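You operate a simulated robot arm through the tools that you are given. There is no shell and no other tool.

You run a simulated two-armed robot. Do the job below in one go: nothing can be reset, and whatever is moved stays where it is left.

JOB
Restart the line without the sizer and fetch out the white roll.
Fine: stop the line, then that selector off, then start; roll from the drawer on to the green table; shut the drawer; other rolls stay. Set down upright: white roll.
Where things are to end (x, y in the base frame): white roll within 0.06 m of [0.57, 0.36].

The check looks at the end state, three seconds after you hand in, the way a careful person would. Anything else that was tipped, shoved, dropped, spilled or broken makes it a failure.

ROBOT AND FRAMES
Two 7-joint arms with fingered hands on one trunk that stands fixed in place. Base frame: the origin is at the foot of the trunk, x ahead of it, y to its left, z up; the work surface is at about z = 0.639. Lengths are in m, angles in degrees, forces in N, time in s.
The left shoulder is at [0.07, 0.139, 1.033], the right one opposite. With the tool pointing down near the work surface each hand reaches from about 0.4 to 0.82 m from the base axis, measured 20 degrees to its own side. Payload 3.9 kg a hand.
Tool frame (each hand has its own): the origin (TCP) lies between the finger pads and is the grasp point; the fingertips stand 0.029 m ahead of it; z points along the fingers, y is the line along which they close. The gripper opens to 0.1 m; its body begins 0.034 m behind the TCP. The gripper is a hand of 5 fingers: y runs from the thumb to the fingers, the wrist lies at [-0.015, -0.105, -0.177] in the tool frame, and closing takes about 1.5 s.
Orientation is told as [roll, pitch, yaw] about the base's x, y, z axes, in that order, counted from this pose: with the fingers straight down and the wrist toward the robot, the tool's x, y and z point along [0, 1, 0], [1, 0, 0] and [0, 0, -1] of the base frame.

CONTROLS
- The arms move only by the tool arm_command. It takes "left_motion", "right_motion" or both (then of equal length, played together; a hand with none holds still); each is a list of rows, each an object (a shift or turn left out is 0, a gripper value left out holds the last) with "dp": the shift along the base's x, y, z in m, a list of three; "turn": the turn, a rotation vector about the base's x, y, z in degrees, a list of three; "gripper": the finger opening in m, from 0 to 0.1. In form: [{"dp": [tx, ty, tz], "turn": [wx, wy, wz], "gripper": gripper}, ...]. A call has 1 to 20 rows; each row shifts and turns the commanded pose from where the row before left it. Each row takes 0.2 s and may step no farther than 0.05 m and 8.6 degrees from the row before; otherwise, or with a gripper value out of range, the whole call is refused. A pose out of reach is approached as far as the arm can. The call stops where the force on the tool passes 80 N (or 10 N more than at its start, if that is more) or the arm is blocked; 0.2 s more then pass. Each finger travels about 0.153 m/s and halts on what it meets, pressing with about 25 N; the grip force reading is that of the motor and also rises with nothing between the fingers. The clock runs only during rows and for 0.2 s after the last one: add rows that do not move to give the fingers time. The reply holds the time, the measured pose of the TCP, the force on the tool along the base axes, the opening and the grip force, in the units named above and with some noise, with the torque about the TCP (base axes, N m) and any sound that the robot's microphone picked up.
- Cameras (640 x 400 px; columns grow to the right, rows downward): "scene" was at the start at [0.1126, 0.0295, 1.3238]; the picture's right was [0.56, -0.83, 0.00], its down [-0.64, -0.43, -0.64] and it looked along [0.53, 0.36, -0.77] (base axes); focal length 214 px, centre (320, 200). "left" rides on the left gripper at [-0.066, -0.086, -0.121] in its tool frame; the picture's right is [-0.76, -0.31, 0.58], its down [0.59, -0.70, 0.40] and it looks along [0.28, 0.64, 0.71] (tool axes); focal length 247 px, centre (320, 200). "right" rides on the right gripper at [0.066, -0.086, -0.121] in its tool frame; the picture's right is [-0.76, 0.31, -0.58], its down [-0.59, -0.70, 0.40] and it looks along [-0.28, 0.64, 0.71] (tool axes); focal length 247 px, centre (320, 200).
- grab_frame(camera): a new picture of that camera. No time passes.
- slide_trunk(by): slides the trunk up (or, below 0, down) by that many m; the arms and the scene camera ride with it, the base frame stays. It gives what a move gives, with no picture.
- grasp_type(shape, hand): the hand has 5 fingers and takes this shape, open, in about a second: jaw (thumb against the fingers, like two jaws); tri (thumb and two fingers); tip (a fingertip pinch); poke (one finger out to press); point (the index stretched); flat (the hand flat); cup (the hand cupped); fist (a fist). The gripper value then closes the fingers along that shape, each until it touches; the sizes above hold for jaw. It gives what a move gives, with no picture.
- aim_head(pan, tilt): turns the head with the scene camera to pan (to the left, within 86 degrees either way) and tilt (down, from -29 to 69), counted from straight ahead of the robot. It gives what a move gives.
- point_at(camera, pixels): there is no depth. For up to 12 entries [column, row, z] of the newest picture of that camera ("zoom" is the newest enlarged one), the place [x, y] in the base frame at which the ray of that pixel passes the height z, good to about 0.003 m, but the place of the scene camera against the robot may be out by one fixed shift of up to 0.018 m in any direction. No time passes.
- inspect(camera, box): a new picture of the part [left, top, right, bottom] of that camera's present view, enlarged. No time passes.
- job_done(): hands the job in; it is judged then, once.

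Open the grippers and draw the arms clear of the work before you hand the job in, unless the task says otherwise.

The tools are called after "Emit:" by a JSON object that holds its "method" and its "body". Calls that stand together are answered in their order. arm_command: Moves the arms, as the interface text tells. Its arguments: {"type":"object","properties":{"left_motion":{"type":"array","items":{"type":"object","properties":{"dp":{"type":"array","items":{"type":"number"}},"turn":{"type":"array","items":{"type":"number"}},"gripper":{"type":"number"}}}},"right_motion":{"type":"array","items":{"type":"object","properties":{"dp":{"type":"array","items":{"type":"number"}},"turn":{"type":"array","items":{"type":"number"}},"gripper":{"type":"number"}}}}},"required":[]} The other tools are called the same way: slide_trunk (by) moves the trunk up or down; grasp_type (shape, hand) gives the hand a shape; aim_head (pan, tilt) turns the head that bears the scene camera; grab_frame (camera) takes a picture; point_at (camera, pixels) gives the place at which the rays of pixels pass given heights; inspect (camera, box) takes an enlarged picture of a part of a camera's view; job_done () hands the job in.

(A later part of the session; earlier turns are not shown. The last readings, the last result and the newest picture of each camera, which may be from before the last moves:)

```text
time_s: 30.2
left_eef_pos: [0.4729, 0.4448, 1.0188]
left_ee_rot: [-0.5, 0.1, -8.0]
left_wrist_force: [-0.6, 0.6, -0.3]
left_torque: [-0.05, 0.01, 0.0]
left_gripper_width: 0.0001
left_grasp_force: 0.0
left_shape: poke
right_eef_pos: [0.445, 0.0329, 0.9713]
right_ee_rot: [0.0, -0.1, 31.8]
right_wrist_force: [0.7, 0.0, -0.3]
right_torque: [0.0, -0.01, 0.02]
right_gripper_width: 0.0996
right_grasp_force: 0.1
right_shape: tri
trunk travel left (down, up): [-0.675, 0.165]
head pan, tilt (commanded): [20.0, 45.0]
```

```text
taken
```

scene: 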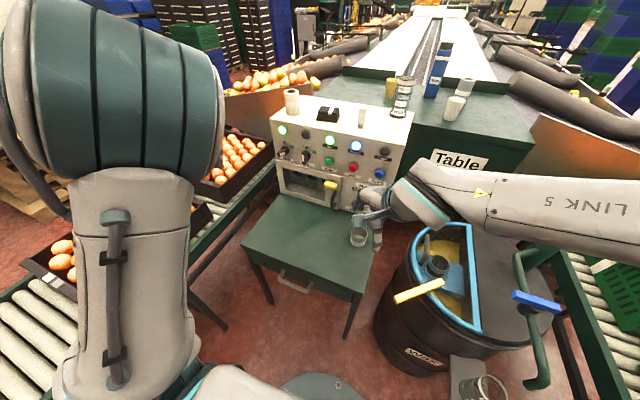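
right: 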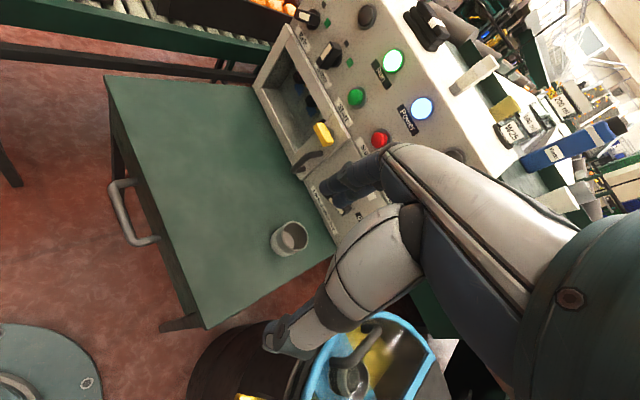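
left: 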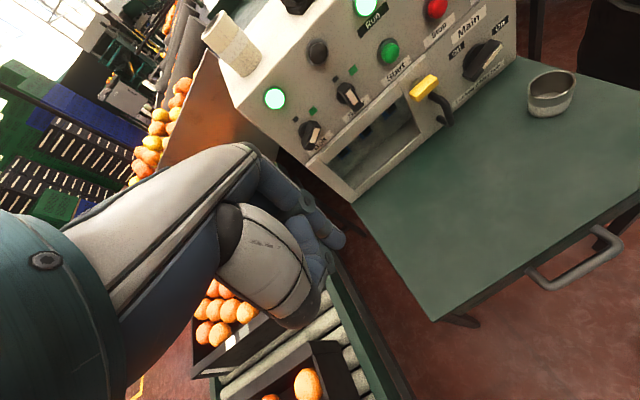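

A row was over the step limit; I repeat with shorter steps.

Emit:
{"method": "arm_command", "body": {"right_motion": [{"dp": [0, 0.035, -0.02], "turn": [0, 0, -4], "gripper": 0.035}, {"dp": [0, 0.035, -0.025], "turn": [0, 0, -4]}, {"dp": [-0.01, 0.035, -0.025], "turn": [0, 0, -4]}, {"dp": [-0.015, 0.035, -0.025], "turn": [0, 0, -4]}, {"dp": [-0.02, 0.035, -0.025]}, {"dp": [-0.01, 0.026, -0.03]}]}}

Emit:
{"method": "grab_frame", "body": {"camera": "scene"}}

Emit:
{"method": "grab_frame", "body": {"camera": "right"}}

Emit:
{"method": "grab_frame", "body": {"camera": "left"}}

```text
time_s: 31.6
left_eef_pos: [0.4734, 0.4455, 1.0191]
left_ee_rot: [-0.7, 0.3, -8.0]
left_wrist_force: [0.1, 0.7, -0.1]
left_torque: [0.0, 0.0, 0.03]
left_gripper_width: 0.0001
left_grasp_force: 0.0
left_shape: poke
right_eef_pos: [0.3882, 0.2344, 0.8216]
right_ee_rot: [-0.1, 0.1, 15.9]
right_wrist_force: [-0.5, -0.6, 0.1]
right_torque: [-0.04, -0.01, -0.01]
right_gripper_width: 0.0354
right_grasp_force: 0.1
right_shape: tri
trunk travel left (down, up): [-0.675, 0.165]
head pan, tilt (commanded): [20.0, 45.0]
```

```text
taken
```

scene: 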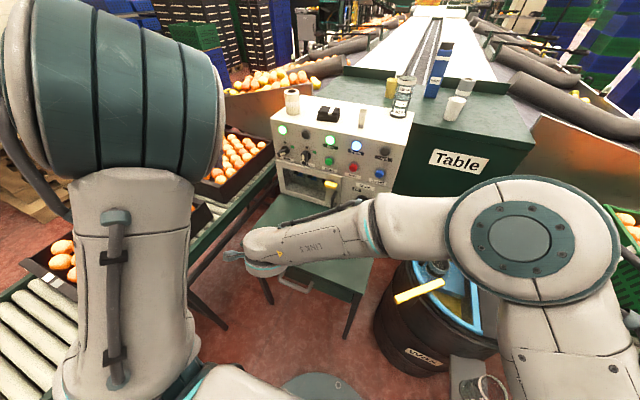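

```text
taken
```

right: 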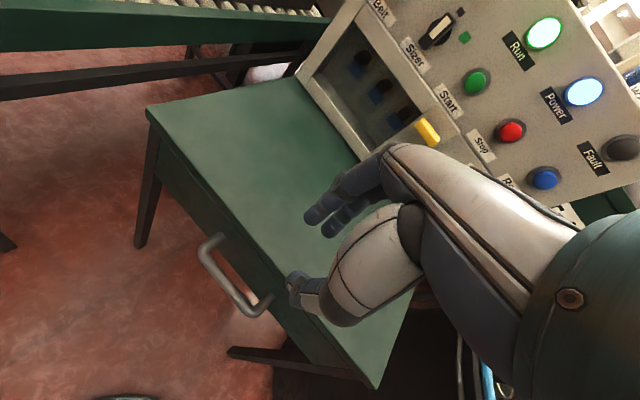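

```text
taken
```

left: 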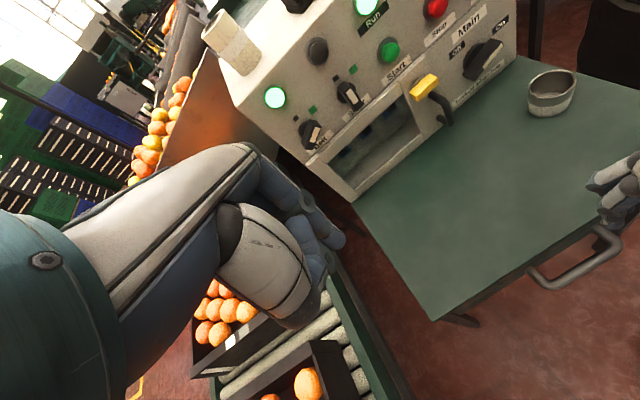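

The tri grip would put the right knuckles into the desk edge, so hooking the bar with a single stretched finger is safer. I return the right hand to its side by the reverse path.

Emit:
{"method": "arm_command", "body": {"right_motion": [{"dp": [0.01, -0.026, 0.03]}, {"dp": [0.02, -0.035, 0.025]}, {"dp": [0.015, -0.035, 0.025], "turn": [0, 0, 4]}, {"dp": [0.02, -0.035, 0.025], "turn": [0, 0, 4]}, {"dp": [0.02, -0.035, 0.02], "turn": [0, 0, 4]}, {"dp": [0.02, -0.04, 0.01], "turn": [0, 0, 4]}, {"dp": [0, -0.04, 0], "turn": [0, 0, 8]}, {"dp": [0, -0.04, 0], "turn": [0, 0, 8]}]}}

Emit:
{"method": "slide_trunk", "body": {"by": 0.1}}

Emit:
{"method": "grasp_type", "body": {"hand": "left", "shape": "point"}}

Emit:
{"method": "grab_frame", "body": {"camera": "right"}}

Emit:
{"method": "grab_frame", "body": {"camera": "scene"}}

```text
time_s: 33.4
left_eef_pos: [0.4732, 0.4455, 1.0198]
left_ee_rot: [-0.6, 0.2, -8.0]
left_wrist_force: [-0.2, 0.0, -0.2]
left_torque: [-0.05, 0.02, 0.02]
left_gripper_width: 0.0001
left_grasp_force: 0.0
left_shape: poke
right_eef_pos: [0.4925, -0.0329, 0.9577]
right_ee_rot: [0.0, 0.0, 44.0]
right_wrist_force: [0.0, -0.2, 0.3]
right_torque: [-0.01, 0.01, -0.03]
right_gripper_width: 0.0355
right_grasp_force: 0.1
right_shape: tri
right hand out of reach, approached as far as the arm can: row 8
trunk travel left (down, up): [-0.675, 0.165]
head pan, tilt (commanded): [20.0, 45.0]
```

```text
time_s: 34.7
left_eef_pos: [0.4734, 0.4447, 1.1188]
left_ee_rot: [-0.7, 0.2, -8.0]
left_wrist_force: [0.1, 0.9, 0.4]
left_torque: [-0.01, -0.01, 0.01]
left_gripper_width: 0.0003
left_grasp_force: 0.0
left_shape: poke
right_eef_pos: [0.4925, -0.0309, 1.0574]
right_ee_rot: [0.1, 0.1, 43.9]
right_wrist_force: [0.2, -0.4, 0.1]
right_torque: [-0.01, 0.0, -0.02]
right_gripper_width: 0.0354
right_grasp_force: 0.0
right_shape: tri
trunk travel left (down, up): [-0.775, 0.065]
head pan, tilt (commanded): [20.0, 45.0]
```

```text
time_s: 35.6
left_eef_pos: [0.4731, 0.4443, 1.1202]
left_ee_rot: [-0.6, 0.2, -7.9]
left_wrist_force: [-0.2, -0.3, 0.1]
left_torque: [0.01, -0.01, 0.02]
left_gripper_width: 0.0001
left_grasp_force: 0.1
left_shape: point
right_eef_pos: [0.4925, -0.0326, 1.0571]
right_ee_rot: [0.0, 0.0, 44.1]
right_wrist_force: [0.1, 0.1, -0.3]
right_torque: [0.02, -0.03, -0.02]
right_gripper_width: 0.0355
right_grasp_force: 0.1
right_shape: tri
trunk travel left (down, up): [-0.775, 0.065]
head pan, tilt (commanded): [20.0, 45.0]
```

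```text
taken
```

right: 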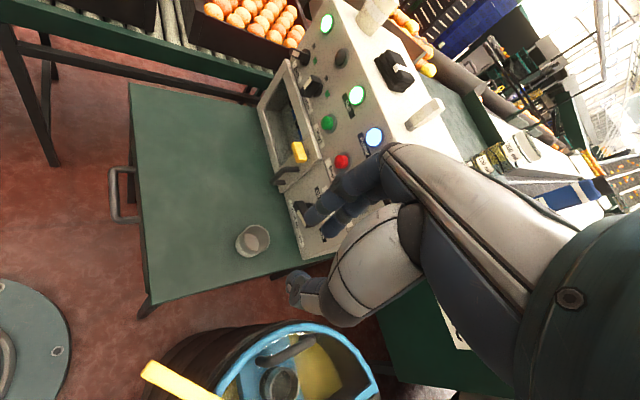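

```text
taken
```

scene: 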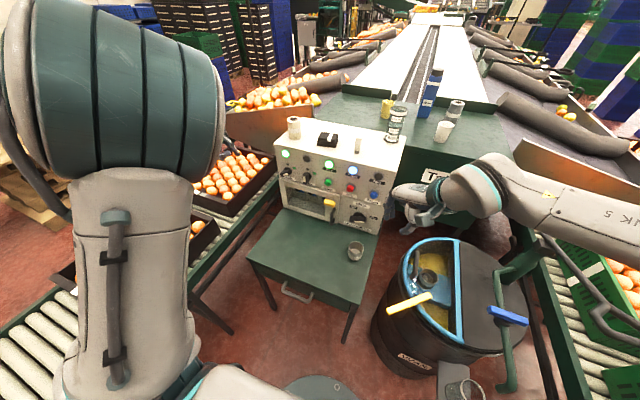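

Now the left hand, pointing, turns so its index aims straight down and comes above the handle.

Emit:
{"method": "arm_command", "body": {"left_motion": [{"dp": [-0.01, -0.02, -0.04], "turn": [0, 0, -8]}, {"dp": [-0.01, -0.02, -0.04], "turn": [0, 0, -8]}, {"dp": [-0.01, -0.02, -0.04], "turn": [0, 0, -8]}, {"dp": [-0.01, -0.02, -0.04], "turn": [0, 0, -8]}, {"dp": [-0.012, -0.025, -0.04], "turn": [4.3, 5.13, 0]}, {"dp": [-0.012, -0.025, -0.04], "turn": [4.3, 5.13, 0]}, {"dp": [-0.012, -0.025, -0.04], "turn": [4.3, 5.13, 0]}, {"dp": [-0.002, -0.009, -0.04]}]}}

Emit:
{"method": "grab_frame", "body": {"camera": "left"}}

Emit:
{"method": "grab_frame", "body": {"camera": "right"}}

Emit:
{"method": "grab_frame", "body": {"camera": "scene"}}

```text
time_s: 37.4
left_eef_pos: [0.3956, 0.2814, 0.7981]
left_ee_rot: [-0.5, 20.4, -40.1]
left_wrist_force: [-0.1, -0.4, 0.1]
left_torque: [-0.01, 0.02, -0.01]
left_gripper_width: 0.0002
left_grasp_force: 0.1
left_shape: point
right_eef_pos: [0.4939, -0.0326, 1.0571]
right_ee_rot: [0.1, 0.1, 44.0]
right_wrist_force: [0.9, 0.4, 0.3]
right_torque: [0.01, 0.02, -0.01]
right_gripper_width: 0.0355
right_grasp_force: 0.0
right_shape: tri
trunk travel left (down, up): [-0.775, 0.065]
head pan, tilt (commanded): [20.0, 45.0]
```

```text
taken
```

left: 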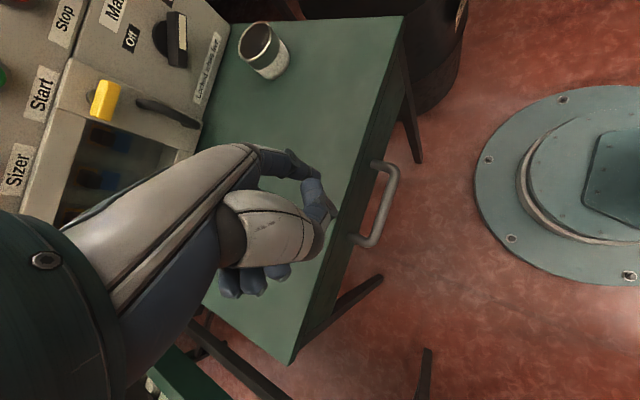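

```text
taken
```

right: 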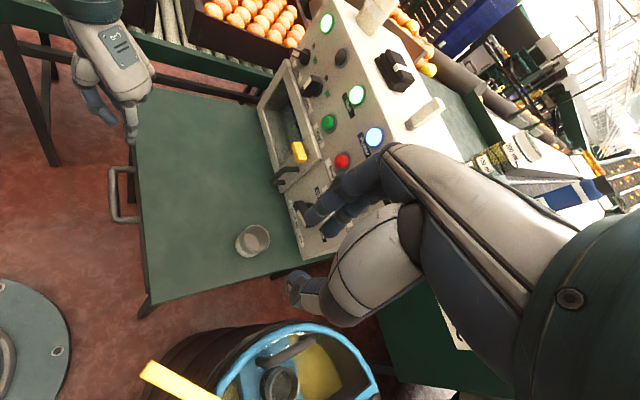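

```text
taken
```

scene: 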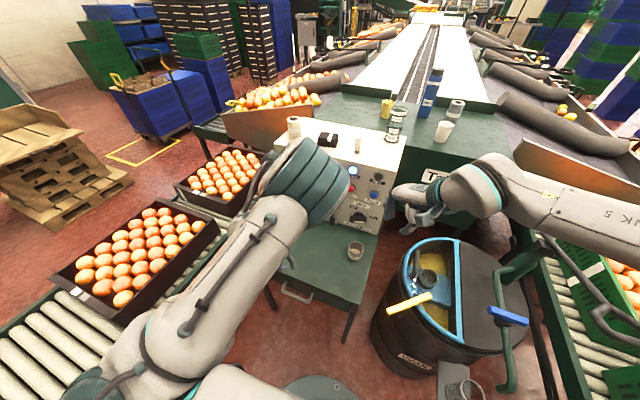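

The left finger hangs above the desk edge near the handle. I zoom in from the right and left cameras to measure the tip.

Emit:
{"method": "inspect", "body": {"camera": "left", "box": [240, 110, 420, 260]}}

Emit:
{"method": "inspect", "body": {"camera": "right", "box": [60, 60, 200, 240]}}

```text
2.67 times, centred on (330, 185) of left
```

zoom: 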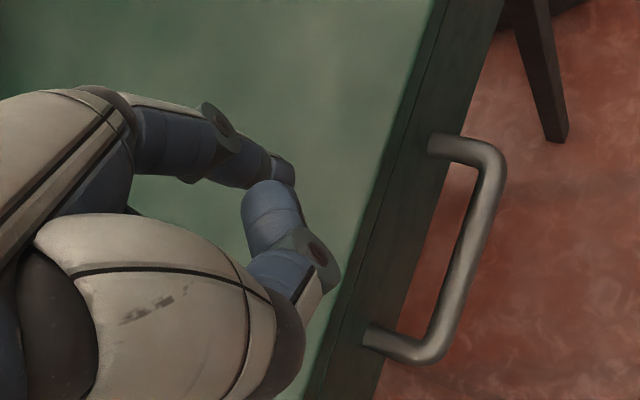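

```text
2.22 times, centred on (130, 150) of right
```

zoom: 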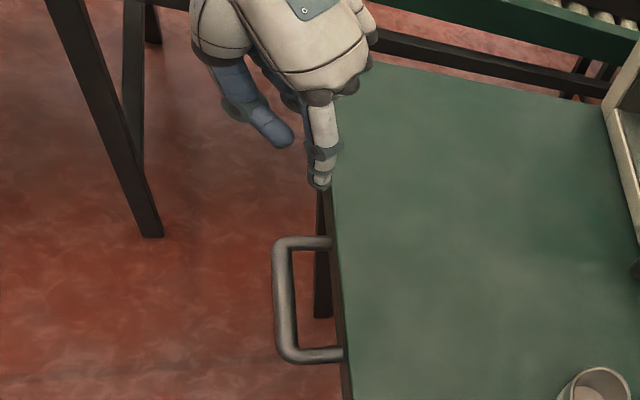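

I cross the tip's rays (left 317, 174; right 130, 144) to verify its position.

Emit:
{"method": "point_at", "body": {"camera": "left", "pixels": [[317, 174, 0.78], [317, 174, 0.76], [317, 174, 0.74]]}}

Emit:
{"method": "point_at", "body": {"camera": "right", "pixels": [[130, 144, 0.78], [130, 144, 0.76], [130, 144, 0.74]]}}

```text
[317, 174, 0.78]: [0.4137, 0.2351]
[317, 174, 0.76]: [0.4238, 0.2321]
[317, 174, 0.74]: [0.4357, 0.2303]
```

```text
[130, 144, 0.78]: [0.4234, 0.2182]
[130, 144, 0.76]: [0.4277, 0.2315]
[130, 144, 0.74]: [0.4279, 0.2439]
```

Tip measured at (0.4255, 0.232, 0.759), as predicted. To keep the other knuckles parallel to the desk edge, I rotate the hand to yaw ≈ +5° while keeping the tip over the gap behind the bar.

Emit:
{"method": "arm_command", "body": {"left_motion": [{"dp": [-0.004, -0.0063, 0], "turn": [0, 0, 7.5]}, {"dp": [-0.004, -0.0063, 0], "turn": [0, 0, 7.5]}, {"dp": [-0.004, -0.0063, 0], "turn": [0, 0, 7.5]}, {"dp": [-0.004, -0.0063, 0], "turn": [0, 0, 7.5]}, {"dp": [-0.004, -0.0063, 0], "turn": [0, 0, 7.5]}, {"dp": [-0.004, -0.0063, 0], "turn": [0, 0, 7.5]}]}}

Emit:
{"method": "grab_frame", "body": {"camera": "left"}}

Emit:
{"method": "inspect", "body": {"camera": "right", "box": [60, 60, 200, 240]}}

Emit:
{"method": "grab_frame", "body": {"camera": "scene"}}

```text
time_s: 38.8
left_eef_pos: [0.3669, 0.2438, 0.7963]
left_ee_rot: [-1.1, 21.1, 5.9]
left_wrist_force: [-0.5, -0.2, 0.1]
left_torque: [-0.01, 0.04, 0.01]
left_gripper_width: 0.0
left_grasp_force: 0.1
left_shape: point
right_eef_pos: [0.4924, -0.033, 1.0574]
right_ee_rot: [0.0, 0.0, 43.9]
right_wrist_force: [0.1, 0.1, -0.4]
right_torque: [-0.02, -0.04, -0.02]
right_gripper_width: 0.0353
right_grasp_force: 0.0
right_shape: tri
trunk travel left (down, up): [-0.775, 0.065]
head pan, tilt (commanded): [20.0, 45.0]
```

```text
taken
```

left: 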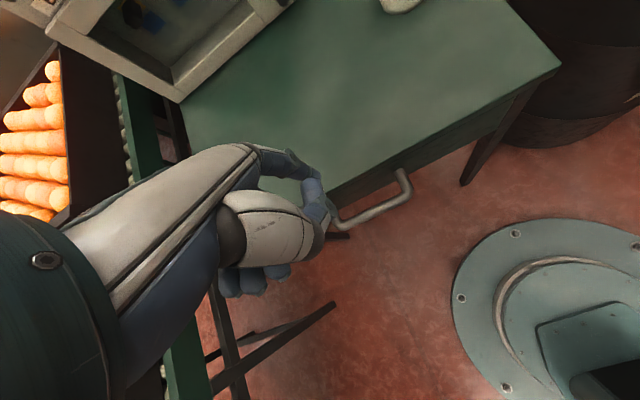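

```text
2.22 times, centred on (130, 150) of right
```

zoom: 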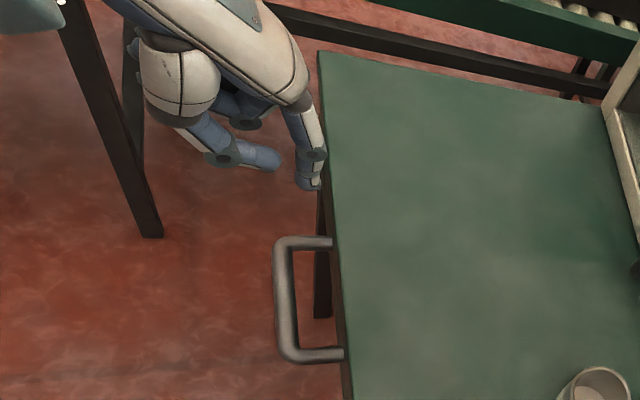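

```text
taken
```

scene: 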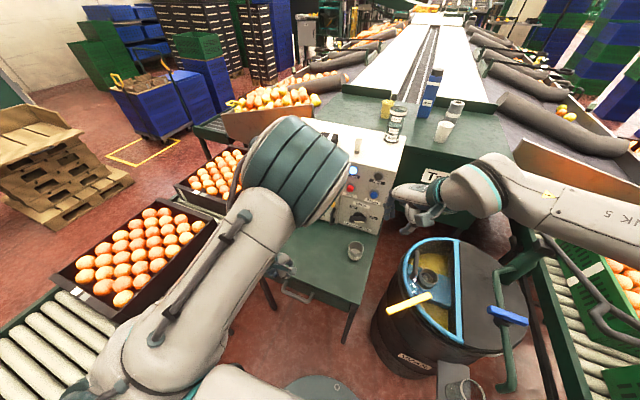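

The hand now hangs in front of the desk edge, clear of the top. I check the tip with rays again before lowering.

Emit:
{"method": "point_at", "body": {"camera": "right", "pixels": [[124.6, 144, 0.77], [124.6, 144, 0.755], [124.6, 144, 0.74]]}}

Emit:
{"method": "inspect", "body": {"camera": "left", "box": [260, 120, 440, 260]}}

Emit:
{"method": "point_at", "body": {"camera": "left", "pixels": [[317, 174, 0.77], [317, 174, 0.755], [317, 174, 0.74]]}}

```text
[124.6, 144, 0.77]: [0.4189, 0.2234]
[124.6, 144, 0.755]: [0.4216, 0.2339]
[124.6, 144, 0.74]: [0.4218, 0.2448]
```

```text
2.86 times, centred on (350, 190) of left
```

zoom: 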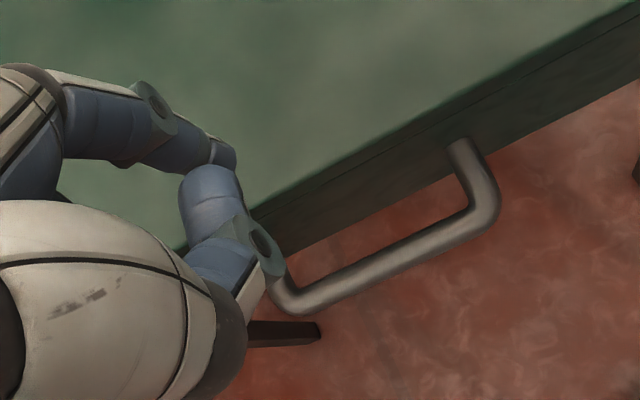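

```text
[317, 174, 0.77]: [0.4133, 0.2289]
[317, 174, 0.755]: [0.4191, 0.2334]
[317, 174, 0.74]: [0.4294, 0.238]
```

Tip at about (0.4205, 0.234, 0.755). I lower it to 2 cm above the bar with a 6 mm forward trim and check.

Emit:
{"method": "arm_command", "body": {"left_motion": [{"dp": [0.0015, 0, -0.04]}, {"dp": [0.0015, 0, -0.04]}, {"dp": [0.0015, 0, -0.04]}, {"dp": [0.0015, 0, -0.035]}]}}

Emit:
{"method": "inspect", "body": {"camera": "left", "box": [240, 110, 440, 260]}}

Emit:
{"method": "inspect", "body": {"camera": "right", "box": [60, 110, 180, 240]}}

Emit:
{"method": "inspect", "body": {"camera": "scene", "box": [220, 210, 380, 330]}}

```text
time_s: 39.8
left_eef_pos: [0.3785, 0.2427, 0.6441]
left_ee_rot: [-0.6, 20.3, 5.1]
left_wrist_force: [0.3, 0.3, 0.6]
left_torque: [0.04, 0.01, -0.04]
left_gripper_width: 0.0002
left_grasp_force: 0.1
left_shape: point
right_eef_pos: [0.4931, -0.0313, 1.0573]
right_ee_rot: [0.1, 0.1, 44.0]
right_wrist_force: [0.1, 0.6, -0.3]
right_torque: [0.02, 0.02, -0.02]
right_gripper_width: 0.0353
right_grasp_force: 0.2
right_shape: tri
trunk travel left (down, up): [-0.775, 0.065]
head pan, tilt (commanded): [20.0, 45.0]
```

```text
2.67 times, centred on (340, 185) of left
```

zoom: 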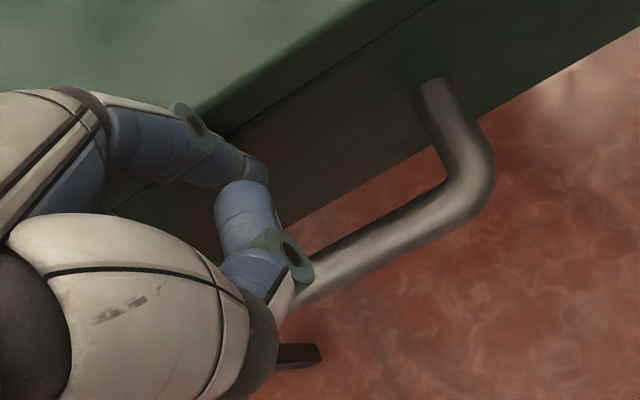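

```text
3.08 times, centred on (120, 175) of right
```

zoom: 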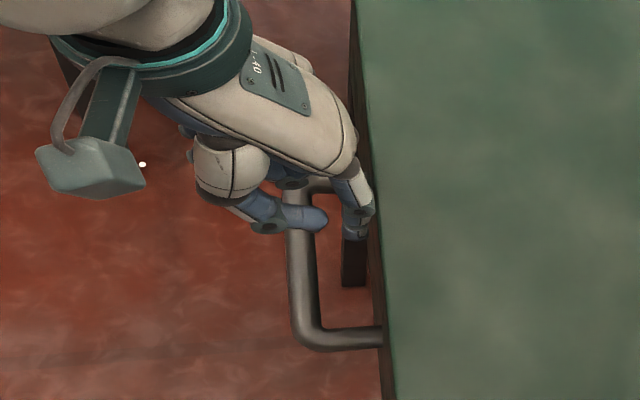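

```text
3.33 times, centred on (300, 270) of scene
```

zoom: 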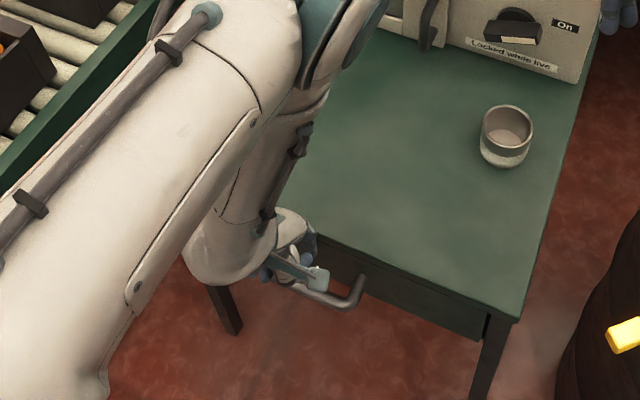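

The index is between bar and drawer front, but I want to know how high the thumb sits above the bar, so I triangulate the thumb tip and index tip.

Emit:
{"method": "point_at", "body": {"camera": "right", "pixels": [[121.6, 181, 0.66], [121.6, 181, 0.63], [121.6, 181, 0.6], [130.5, 187, 0.63], [130.5, 187, 0.6]]}}

Emit:
{"method": "point_at", "body": {"camera": "left", "pixels": [[311, 181, 0.66], [311, 181, 0.63], [311, 181, 0.6], [317, 174, 0.63], [317, 174, 0.6]]}}

```text
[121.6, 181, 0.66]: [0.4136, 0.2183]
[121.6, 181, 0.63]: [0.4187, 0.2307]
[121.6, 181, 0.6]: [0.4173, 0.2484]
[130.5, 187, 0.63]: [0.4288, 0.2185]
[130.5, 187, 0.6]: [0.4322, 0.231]
```

```text
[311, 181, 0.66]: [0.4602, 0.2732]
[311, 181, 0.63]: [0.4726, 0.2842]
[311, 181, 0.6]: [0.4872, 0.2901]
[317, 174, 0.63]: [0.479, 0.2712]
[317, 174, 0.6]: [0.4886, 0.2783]
```

The left rays used an older picture; I take a fresh one and repeat.

Emit:
{"method": "grab_frame", "body": {"camera": "left"}}

Emit:
{"method": "point_at", "body": {"camera": "left", "pixels": [[311, 181, 0.66], [311, 181, 0.63], [311, 181, 0.6], [317, 174, 0.63], [317, 174, 0.6]]}}

```text
taken
```

left: 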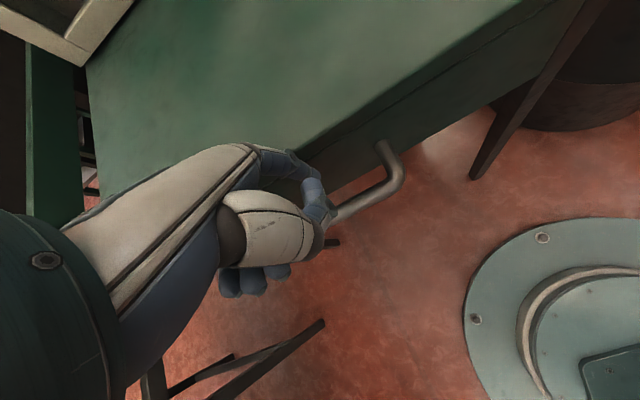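

```text
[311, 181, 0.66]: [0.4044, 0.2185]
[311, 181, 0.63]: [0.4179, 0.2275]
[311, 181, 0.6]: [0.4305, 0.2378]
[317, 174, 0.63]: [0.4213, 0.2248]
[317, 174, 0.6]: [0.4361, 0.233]
```

The thumb tip is only about 3 cm above the index tip and over the bar. I open the thumb (gripper 0.093) and trim the finger 5 mm back toward the robot.

Emit:
{"method": "arm_command", "body": {"left_motion": [{"dp": [-0.004, 0, 0], "gripper": 0.093}, {}, {}, {}]}}

Emit:
{"method": "grab_frame", "body": {"camera": "left"}}

Emit:
{"method": "inspect", "body": {"camera": "right", "box": [60, 110, 180, 240]}}

```text
time_s: 40.8
left_eef_pos: [0.3728, 0.2413, 0.6436]
left_ee_rot: [-0.6, 20.3, 5.0]
left_wrist_force: [0.6, 0.3, 0.0]
left_torque: [-0.02, -0.01, 0.04]
left_gripper_width: 0.0
left_grasp_force: 0.1
left_shape: point
right_eef_pos: [0.4929, -0.0325, 1.0571]
right_ee_rot: [0.0, -0.1, 43.8]
right_wrist_force: [-0.1, -0.5, 0.0]
right_torque: [-0.03, -0.03, 0.01]
right_gripper_width: 0.0352
right_grasp_force: 0.0
right_shape: tri
trunk travel left (down, up): [-0.775, 0.065]
head pan, tilt (commanded): [20.0, 45.0]
```

```text
taken
```

left: 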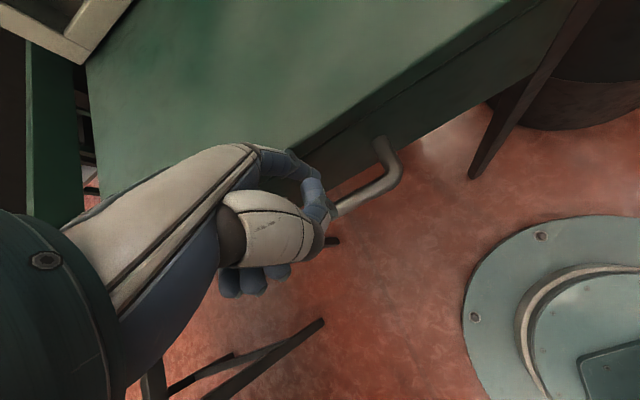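

```text
3.08 times, centred on (120, 175) of right
```

zoom: 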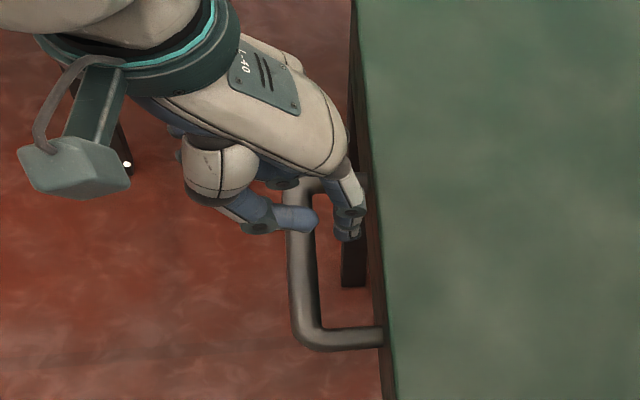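

The thumb does not open further in this shape, but its underside is about 2.2 cm above the index tip, enough to straddle the 14 mm bar. I lower the index so it reaches just past the bar's underside.

Emit:
{"method": "arm_command", "body": {"left_motion": [{"dp": [0, 0, -0.02]}, {"dp": [0, 0, -0.015]}, {"dp": [0, 0, -0.012]}]}}

Emit:
{"method": "grab_frame", "body": {"camera": "left"}}

Emit:
{"method": "inspect", "body": {"camera": "right", "box": [60, 110, 180, 240]}}

```text
time_s: 41.6
left_eef_pos: [0.3741, 0.2421, 0.5982]
left_ee_rot: [-0.6, 20.4, 5.0]
left_wrist_force: [0.4, 0.0, -0.6]
left_torque: [0.0, 0.01, 0.0]
left_gripper_width: 0.0
left_grasp_force: 0.1
left_shape: point
right_eef_pos: [0.493, -0.0322, 1.0568]
right_ee_rot: [0.1, 0.0, 43.8]
right_wrist_force: [-1.1, -0.5, 0.4]
right_torque: [-0.02, 0.0, -0.01]
right_gripper_width: 0.0353
right_grasp_force: 0.1
right_shape: tri
trunk travel left (down, up): [-0.775, 0.065]
head pan, tilt (commanded): [20.0, 45.0]
```

```text
taken
```

left: 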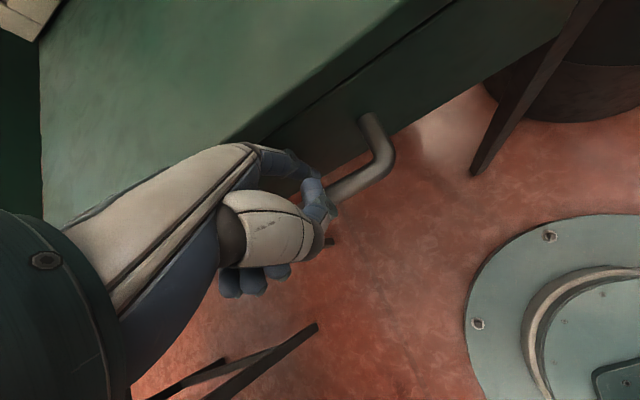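

```text
3.08 times, centred on (120, 175) of right
```

zoom: 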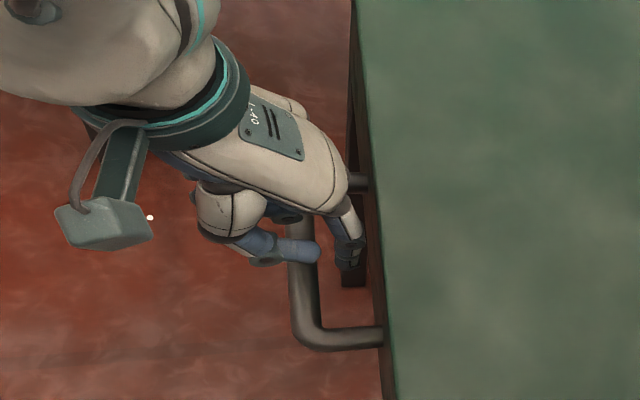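

The index sits behind the bar with the thumb above it and no contact force. I pull gently 3 cm and watch the force.

Emit:
{"method": "arm_command", "body": {"left_motion": [{"dp": [-0.01, 0.0005, 0]}, {"dp": [-0.01, 0.0005, 0]}, {"dp": [-0.01, 0.0005, 0]}]}}

Emit:
{"method": "grab_frame", "body": {"camera": "left"}}

Emit:
{"method": "inspect", "body": {"camera": "right", "box": [60, 110, 180, 240]}}

```text
time_s: 42.4
left_eef_pos: [0.3432, 0.2439, 0.5982]
left_ee_rot: [-0.5, 20.3, 4.9]
left_wrist_force: [2.2, -0.2, -0.6]
left_torque: [0.05, -0.08, 0.01]
left_gripper_width: 0.0
left_grasp_force: 0.1
left_shape: point
right_eef_pos: [0.4916, -0.0331, 1.0563]
right_ee_rot: [0.1, 0.0, 44.0]
right_wrist_force: [0.4, -0.1, 0.6]
right_torque: [0.05, 0.01, -0.04]
right_gripper_width: 0.0355
right_grasp_force: 0.0
right_shape: tri
trunk travel left (down, up): [-0.775, 0.065]
head pan, tilt (commanded): [20.0, 45.0]
```

```text
taken
```

left: 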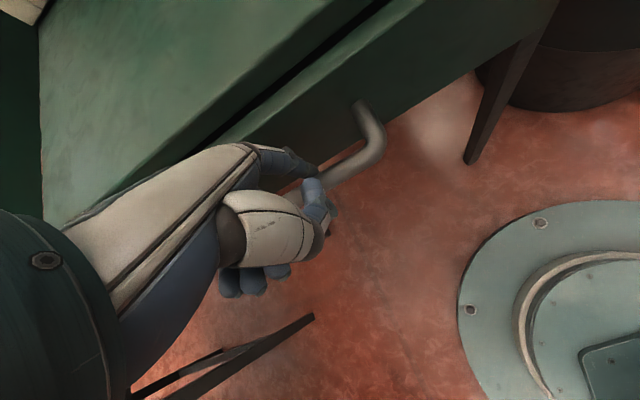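

```text
3.08 times, centred on (120, 175) of right
```

zoom: 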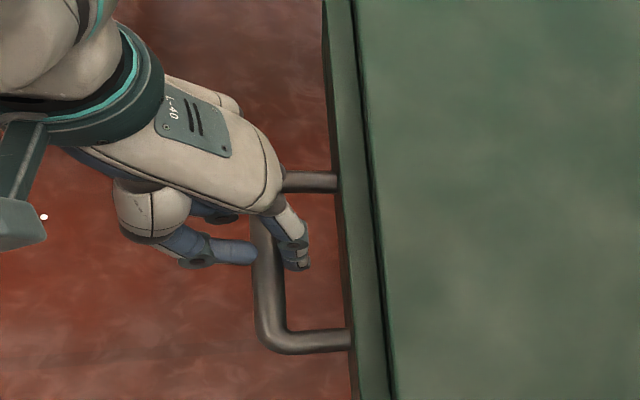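

The drawer is sliding out with only 2 N. I pull another 9 cm.

Emit:
{"method": "arm_command", "body": {"left_motion": [{"dp": [-0.015, 0.0007, 0]}, {"dp": [-0.015, 0.0007, 0]}, {"dp": [-0.015, 0.0007, 0]}, {"dp": [-0.015, 0.0007, 0]}, {"dp": [-0.015, 0.0007, 0]}, {"dp": [-0.015, 0.0007, 0]}]}}

Emit:
{"method": "grab_frame", "body": {"camera": "left"}}

Emit:
{"method": "grab_frame", "body": {"camera": "right"}}

Emit:
{"method": "grab_frame", "body": {"camera": "scene"}}

```text
time_s: 43.8
left_eef_pos: [0.2511, 0.2479, 0.5979]
left_ee_rot: [-0.5, 20.3, 4.9]
left_wrist_force: [0.0, -0.1, -0.4]
left_torque: [0.02, 0.04, 0.0]
left_gripper_width: 0.0
left_grasp_force: 0.0
left_shape: point
right_eef_pos: [0.492, -0.0325, 1.0573]
right_ee_rot: [0.1, 0.0, 44.0]
right_wrist_force: [-0.5, -0.3, 0.2]
right_torque: [-0.01, -0.01, 0.02]
right_gripper_width: 0.0352
right_grasp_force: 0.0
right_shape: tri
trunk travel left (down, up): [-0.775, 0.065]
head pan, tilt (commanded): [20.0, 45.0]
```

```text
taken
```

left: 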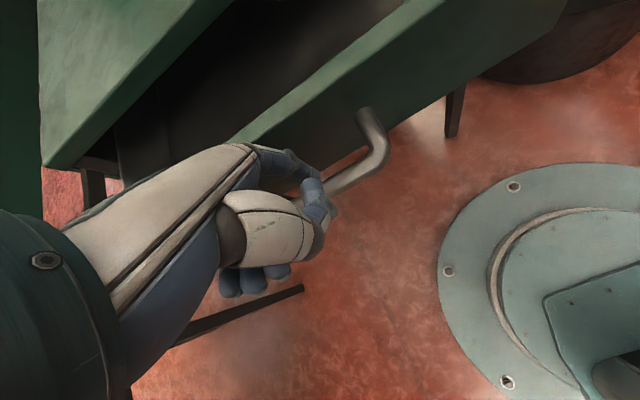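

```text
taken
```

right: 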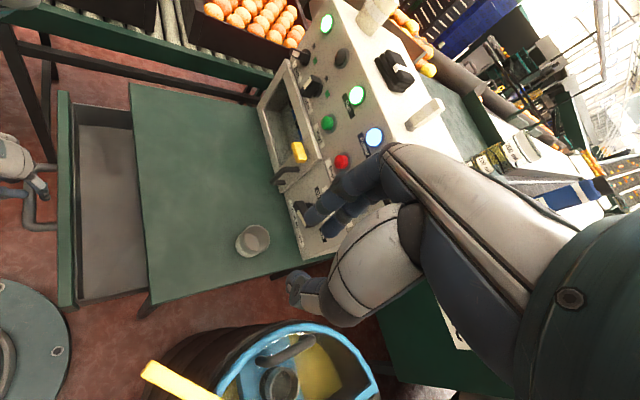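

```text
taken
```

scene: 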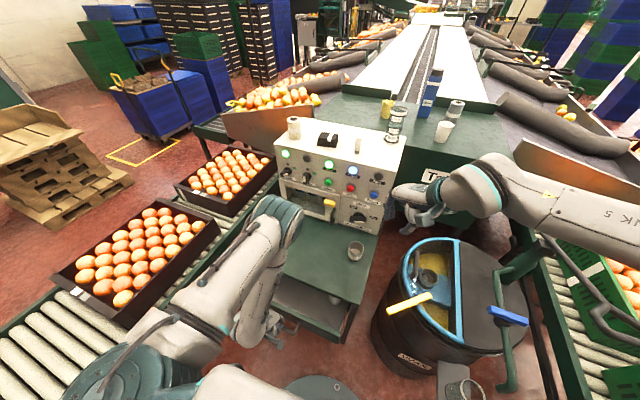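

Drawer is about 11 cm open and its front part is empty, so the rolls sit deeper. I pull 6 cm more, watching for reach limits.

Emit:
{"method": "arm_command", "body": {"left_motion": [{"dp": [-0.015, 0.0007, 0]}, {"dp": [-0.015, 0.0007, 0]}, {"dp": [-0.015, 0.0007, 0]}, {"dp": [-0.015, 0.0007, 0]}]}}

Emit:
{"method": "grab_frame", "body": {"camera": "right"}}

Emit:
{"method": "grab_frame", "body": {"camera": "scene"}}

```text
time_s: 44.8
left_eef_pos: [0.1908, 0.2491, 0.5984]
left_ee_rot: [-0.7, 20.5, 5.0]
left_wrist_force: [-0.5, -0.4, -0.1]
left_torque: [0.01, -0.06, -0.01]
left_gripper_width: 0.0001
left_grasp_force: 0.1
left_shape: point
right_eef_pos: [0.4901, -0.033, 1.057]
right_ee_rot: [0.0, 0.1, 44.0]
right_wrist_force: [0.2, -0.3, 0.4]
right_torque: [-0.02, -0.01, -0.01]
right_gripper_width: 0.0354
right_grasp_force: 0.0
right_shape: tri
trunk travel left (down, up): [-0.775, 0.065]
head pan, tilt (commanded): [20.0, 45.0]
```

```text
taken
```

right: 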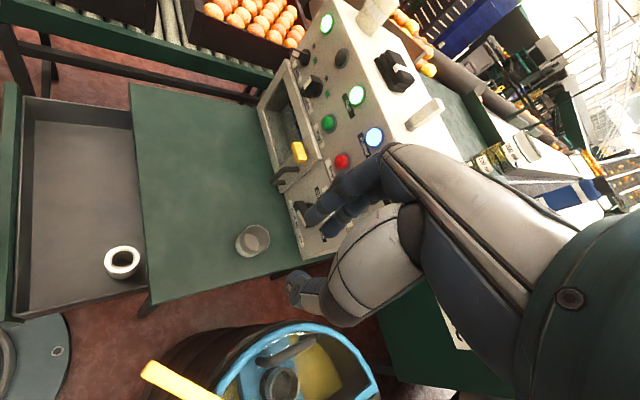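

```text
taken
```

scene: 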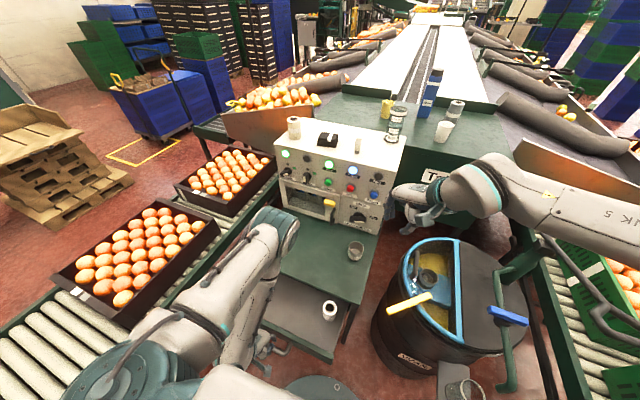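

A white ring-shaped roll shows in the drawer at right-view (122, 262). I zoom in on the drawer.

Emit:
{"method": "inspect", "body": {"camera": "right", "box": [0, 70, 240, 320]}}

Emit:
{"method": "inspect", "body": {"camera": "scene", "box": [250, 260, 390, 380]}}

Emit:
{"method": "inspect", "body": {"camera": "right", "box": [80, 225, 180, 300]}}

```text
1.60 times, centred on (120, 195) of right
```

zoom: 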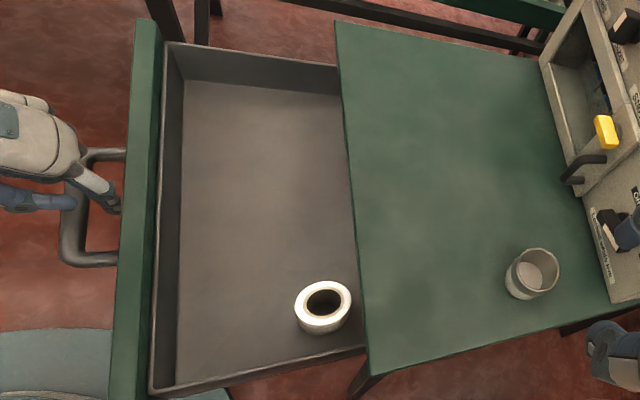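

```text
3.33 times, centred on (320, 320) of scene
```

zoom: 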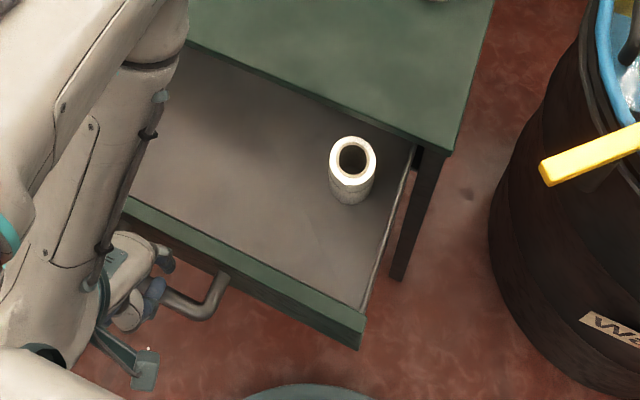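

```text
5.33 times, centred on (130, 262) of right
```

zoom: 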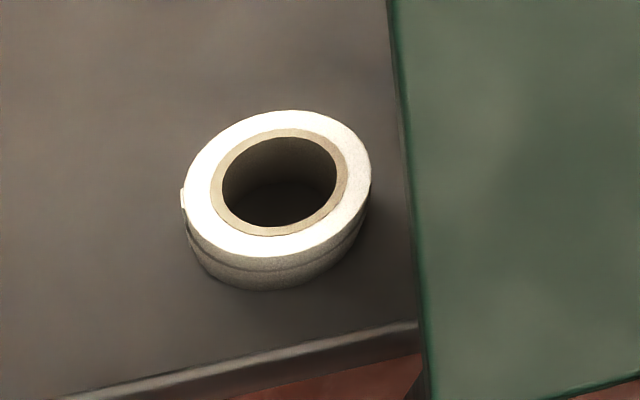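

I pull the drawer a further 4 cm so the roll is well clear of the table top.

Emit:
{"method": "arm_command", "body": {"left_motion": [{"dp": [-0.012, 0.0006, 0]}, {"dp": [-0.012, 0.0006, 0]}, {"dp": [-0.012, 0.0006, 0]}]}}

Emit:
{"method": "grab_frame", "body": {"camera": "right"}}

Emit:
{"method": "inspect", "body": {"camera": "scene", "box": [230, 260, 390, 400]}}

```text
time_s: 45.6
left_eef_pos: [0.1554, 0.2529, 0.5983]
left_ee_rot: [-0.6, 20.4, 4.8]
left_wrist_force: [0.4, 0.4, 0.8]
left_torque: [0.02, -0.01, 0.01]
left_gripper_width: 0.0
left_grasp_force: 0.1
left_shape: point
right_eef_pos: [0.4911, -0.0313, 1.0572]
right_ee_rot: [0.0, 0.0, 44.0]
right_wrist_force: [0.4, 0.7, 0.5]
right_torque: [0.01, -0.01, -0.01]
right_gripper_width: 0.0354
right_grasp_force: 0.0
right_shape: tri
trunk travel left (down, up): [-0.775, 0.065]
head pan, tilt (commanded): [20.0, 45.0]
```

```text
taken
```

right: 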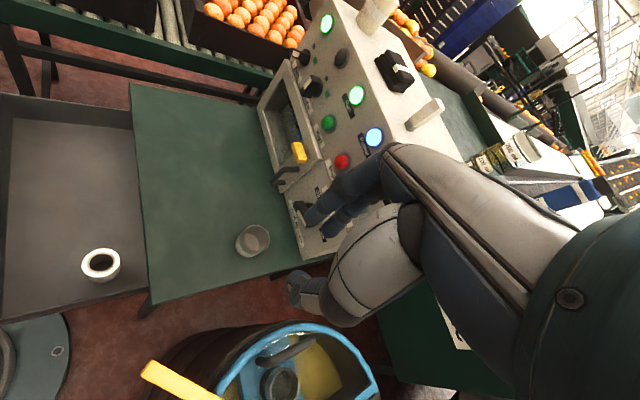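

```text
2.86 times, centred on (310, 330) of scene
```

zoom: 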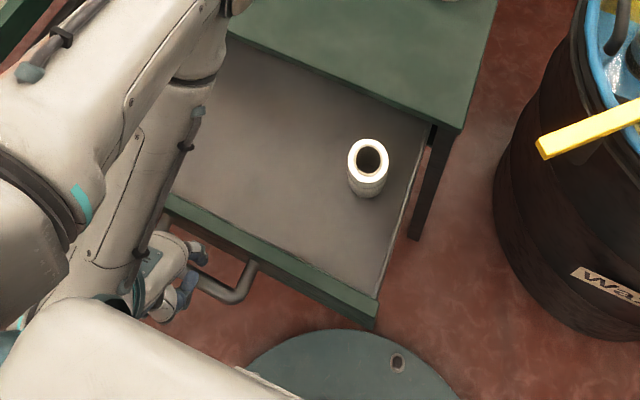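

The roll is now about 8 cm clear of the table edge. I lift the left finger straight up out of the handle.

Emit:
{"method": "arm_command", "body": {"left_motion": [{"dp": [0.003, 0, 0.02]}, {"dp": [0, 0, 0.04]}, {"dp": [0, 0, 0.04]}, {"dp": [0, 0, 0.04]}, {"dp": [0.01, 0.0, 0.04]}, {"dp": [0.02, 0.02, 0.03]}]}}

Emit:
{"method": "grab_frame", "body": {"camera": "left"}}

Emit:
{"method": "grab_frame", "body": {"camera": "scene"}}

Emit:
{"method": "grab_frame", "body": {"camera": "right"}}

```text
time_s: 47.0
left_eef_pos: [0.2136, 0.2984, 0.7234]
left_ee_rot: [-0.7, 20.4, 5.0]
left_wrist_force: [-0.6, 0.3, 1.2]
left_torque: [-0.05, -0.02, -0.02]
left_gripper_width: 0.0
left_grasp_force: 0.1
left_shape: point
left hand out of reach, approached as far as the arm can: row 3, 4, 5, 6
right_eef_pos: [0.4913, -0.0325, 1.0572]
right_ee_rot: [0.1, -0.1, 43.9]
right_wrist_force: [0.1, 0.3, -0.4]
right_torque: [-0.04, -0.02, 0.0]
right_gripper_width: 0.0355
right_grasp_force: 0.0
right_shape: tri
trunk travel left (down, up): [-0.775, 0.065]
head pan, tilt (commanded): [20.0, 45.0]
```

```text
taken
```

left: 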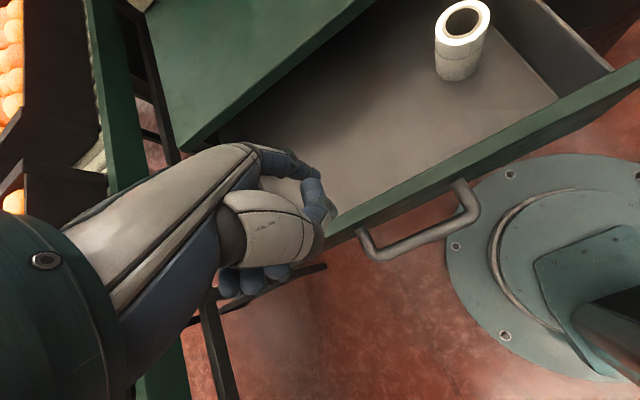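

```text
taken
```

scene: 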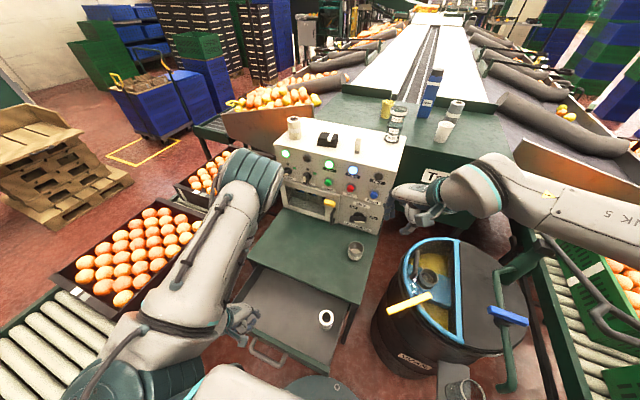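

```text
taken
```

right: 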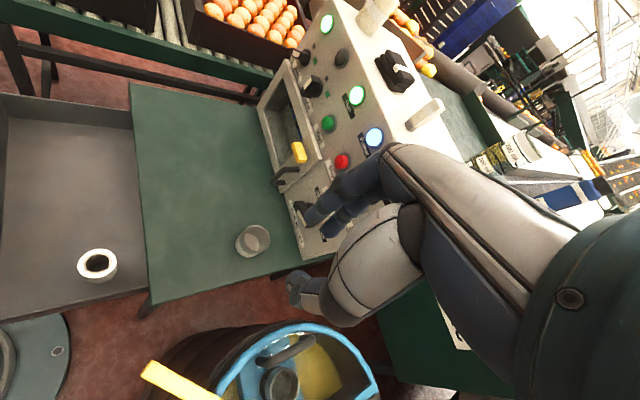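

The finger is out and the hand is above the drawer. I locate the roll: top centre at left view (463, 21) and right view (97, 263).

Emit:
{"method": "inspect", "body": {"camera": "right", "box": [50, 225, 150, 305]}}

Emit:
{"method": "point_at", "body": {"camera": "right", "pixels": [[97, 263, 0.62], [97, 263, 0.58], [97, 263, 0.54]]}}

Emit:
{"method": "point_at", "body": {"camera": "left", "pixels": [[463, 21, 0.62], [463, 21, 0.58], [463, 21, 0.54], [457, 75, 0.54], [457, 75, 0.5]]}}

Emit:
{"method": "inspect", "body": {"camera": "left", "box": [400, 0, 540, 100]}}

```text
5.00 times, centred on (100, 265) of right
```

zoom: 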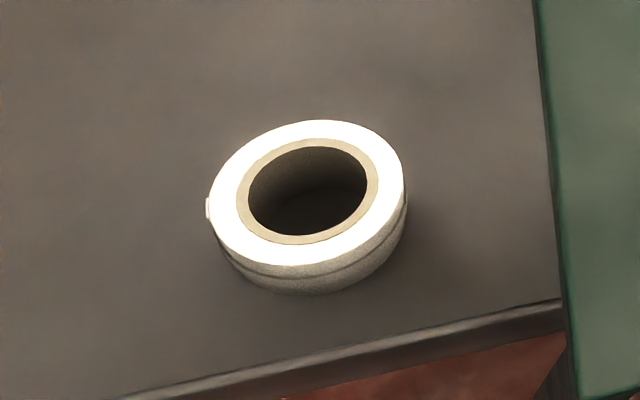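

```text
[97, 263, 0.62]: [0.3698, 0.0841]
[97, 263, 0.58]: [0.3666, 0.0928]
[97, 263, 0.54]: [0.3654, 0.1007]
```

```text
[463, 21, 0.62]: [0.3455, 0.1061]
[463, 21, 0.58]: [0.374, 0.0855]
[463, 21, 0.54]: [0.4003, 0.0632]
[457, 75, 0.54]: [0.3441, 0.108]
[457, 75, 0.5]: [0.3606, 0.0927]
```

```text
4.00 times, centred on (470, 50) of left
```

zoom: 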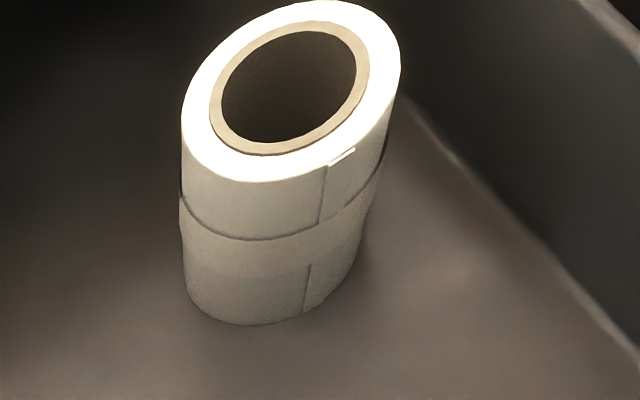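

Close up, the "roll" is a stack of two: a joint line circles it at mid height. The top centre is at about (0.367, 0.0905, 0.589). I measure diameter and the joint height, and look more closely at the colours.

Emit:
{"method": "point_at", "body": {"camera": "zoom", "pixels": [[182, 110, 0.589], [400, 65, 0.589], [320, 0, 0.589], [262, 182, 0.589], [262, 242, 0.55], [262, 242, 0.54], [252, 323, 0.5], [252, 323, 0.49]]}}

Emit:
{"method": "point_at", "body": {"camera": "right", "pixels": [[78, 265, 0.589], [116.8, 263, 0.589], [101, 249, 0.589], [96, 278, 0.589]]}}

Emit:
{"method": "inspect", "body": {"camera": "scene", "box": [295, 295, 355, 340]}}

Emit:
{"method": "inspect", "body": {"camera": "scene", "box": [270, 105, 330, 150]}}

```text
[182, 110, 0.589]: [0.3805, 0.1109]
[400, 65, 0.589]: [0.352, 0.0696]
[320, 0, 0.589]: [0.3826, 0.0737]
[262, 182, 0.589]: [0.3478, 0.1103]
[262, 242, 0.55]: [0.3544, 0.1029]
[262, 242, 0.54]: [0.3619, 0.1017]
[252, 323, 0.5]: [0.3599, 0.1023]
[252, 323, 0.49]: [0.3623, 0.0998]
```

```text
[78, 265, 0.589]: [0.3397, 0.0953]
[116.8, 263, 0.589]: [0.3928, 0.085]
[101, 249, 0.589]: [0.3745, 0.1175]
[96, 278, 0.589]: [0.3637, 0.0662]
```

```text
8.89 times, centred on (325, 318) of scene
```

zoom: 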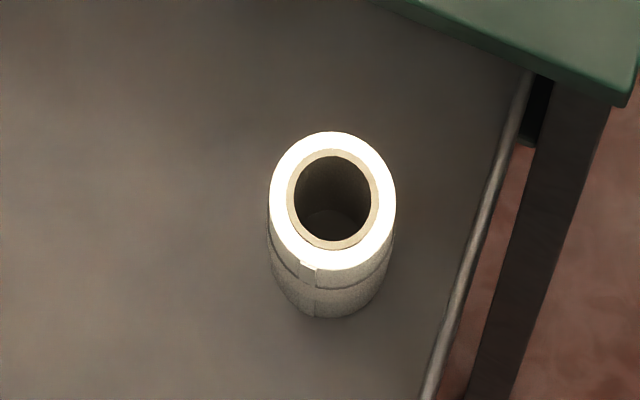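

```text
8.89 times, centred on (300, 128) of scene
```

zoom: 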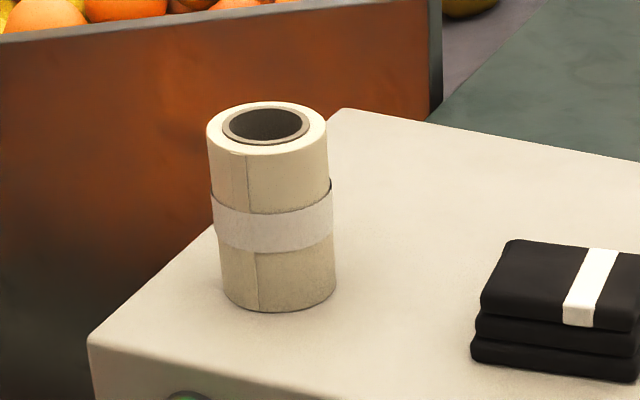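

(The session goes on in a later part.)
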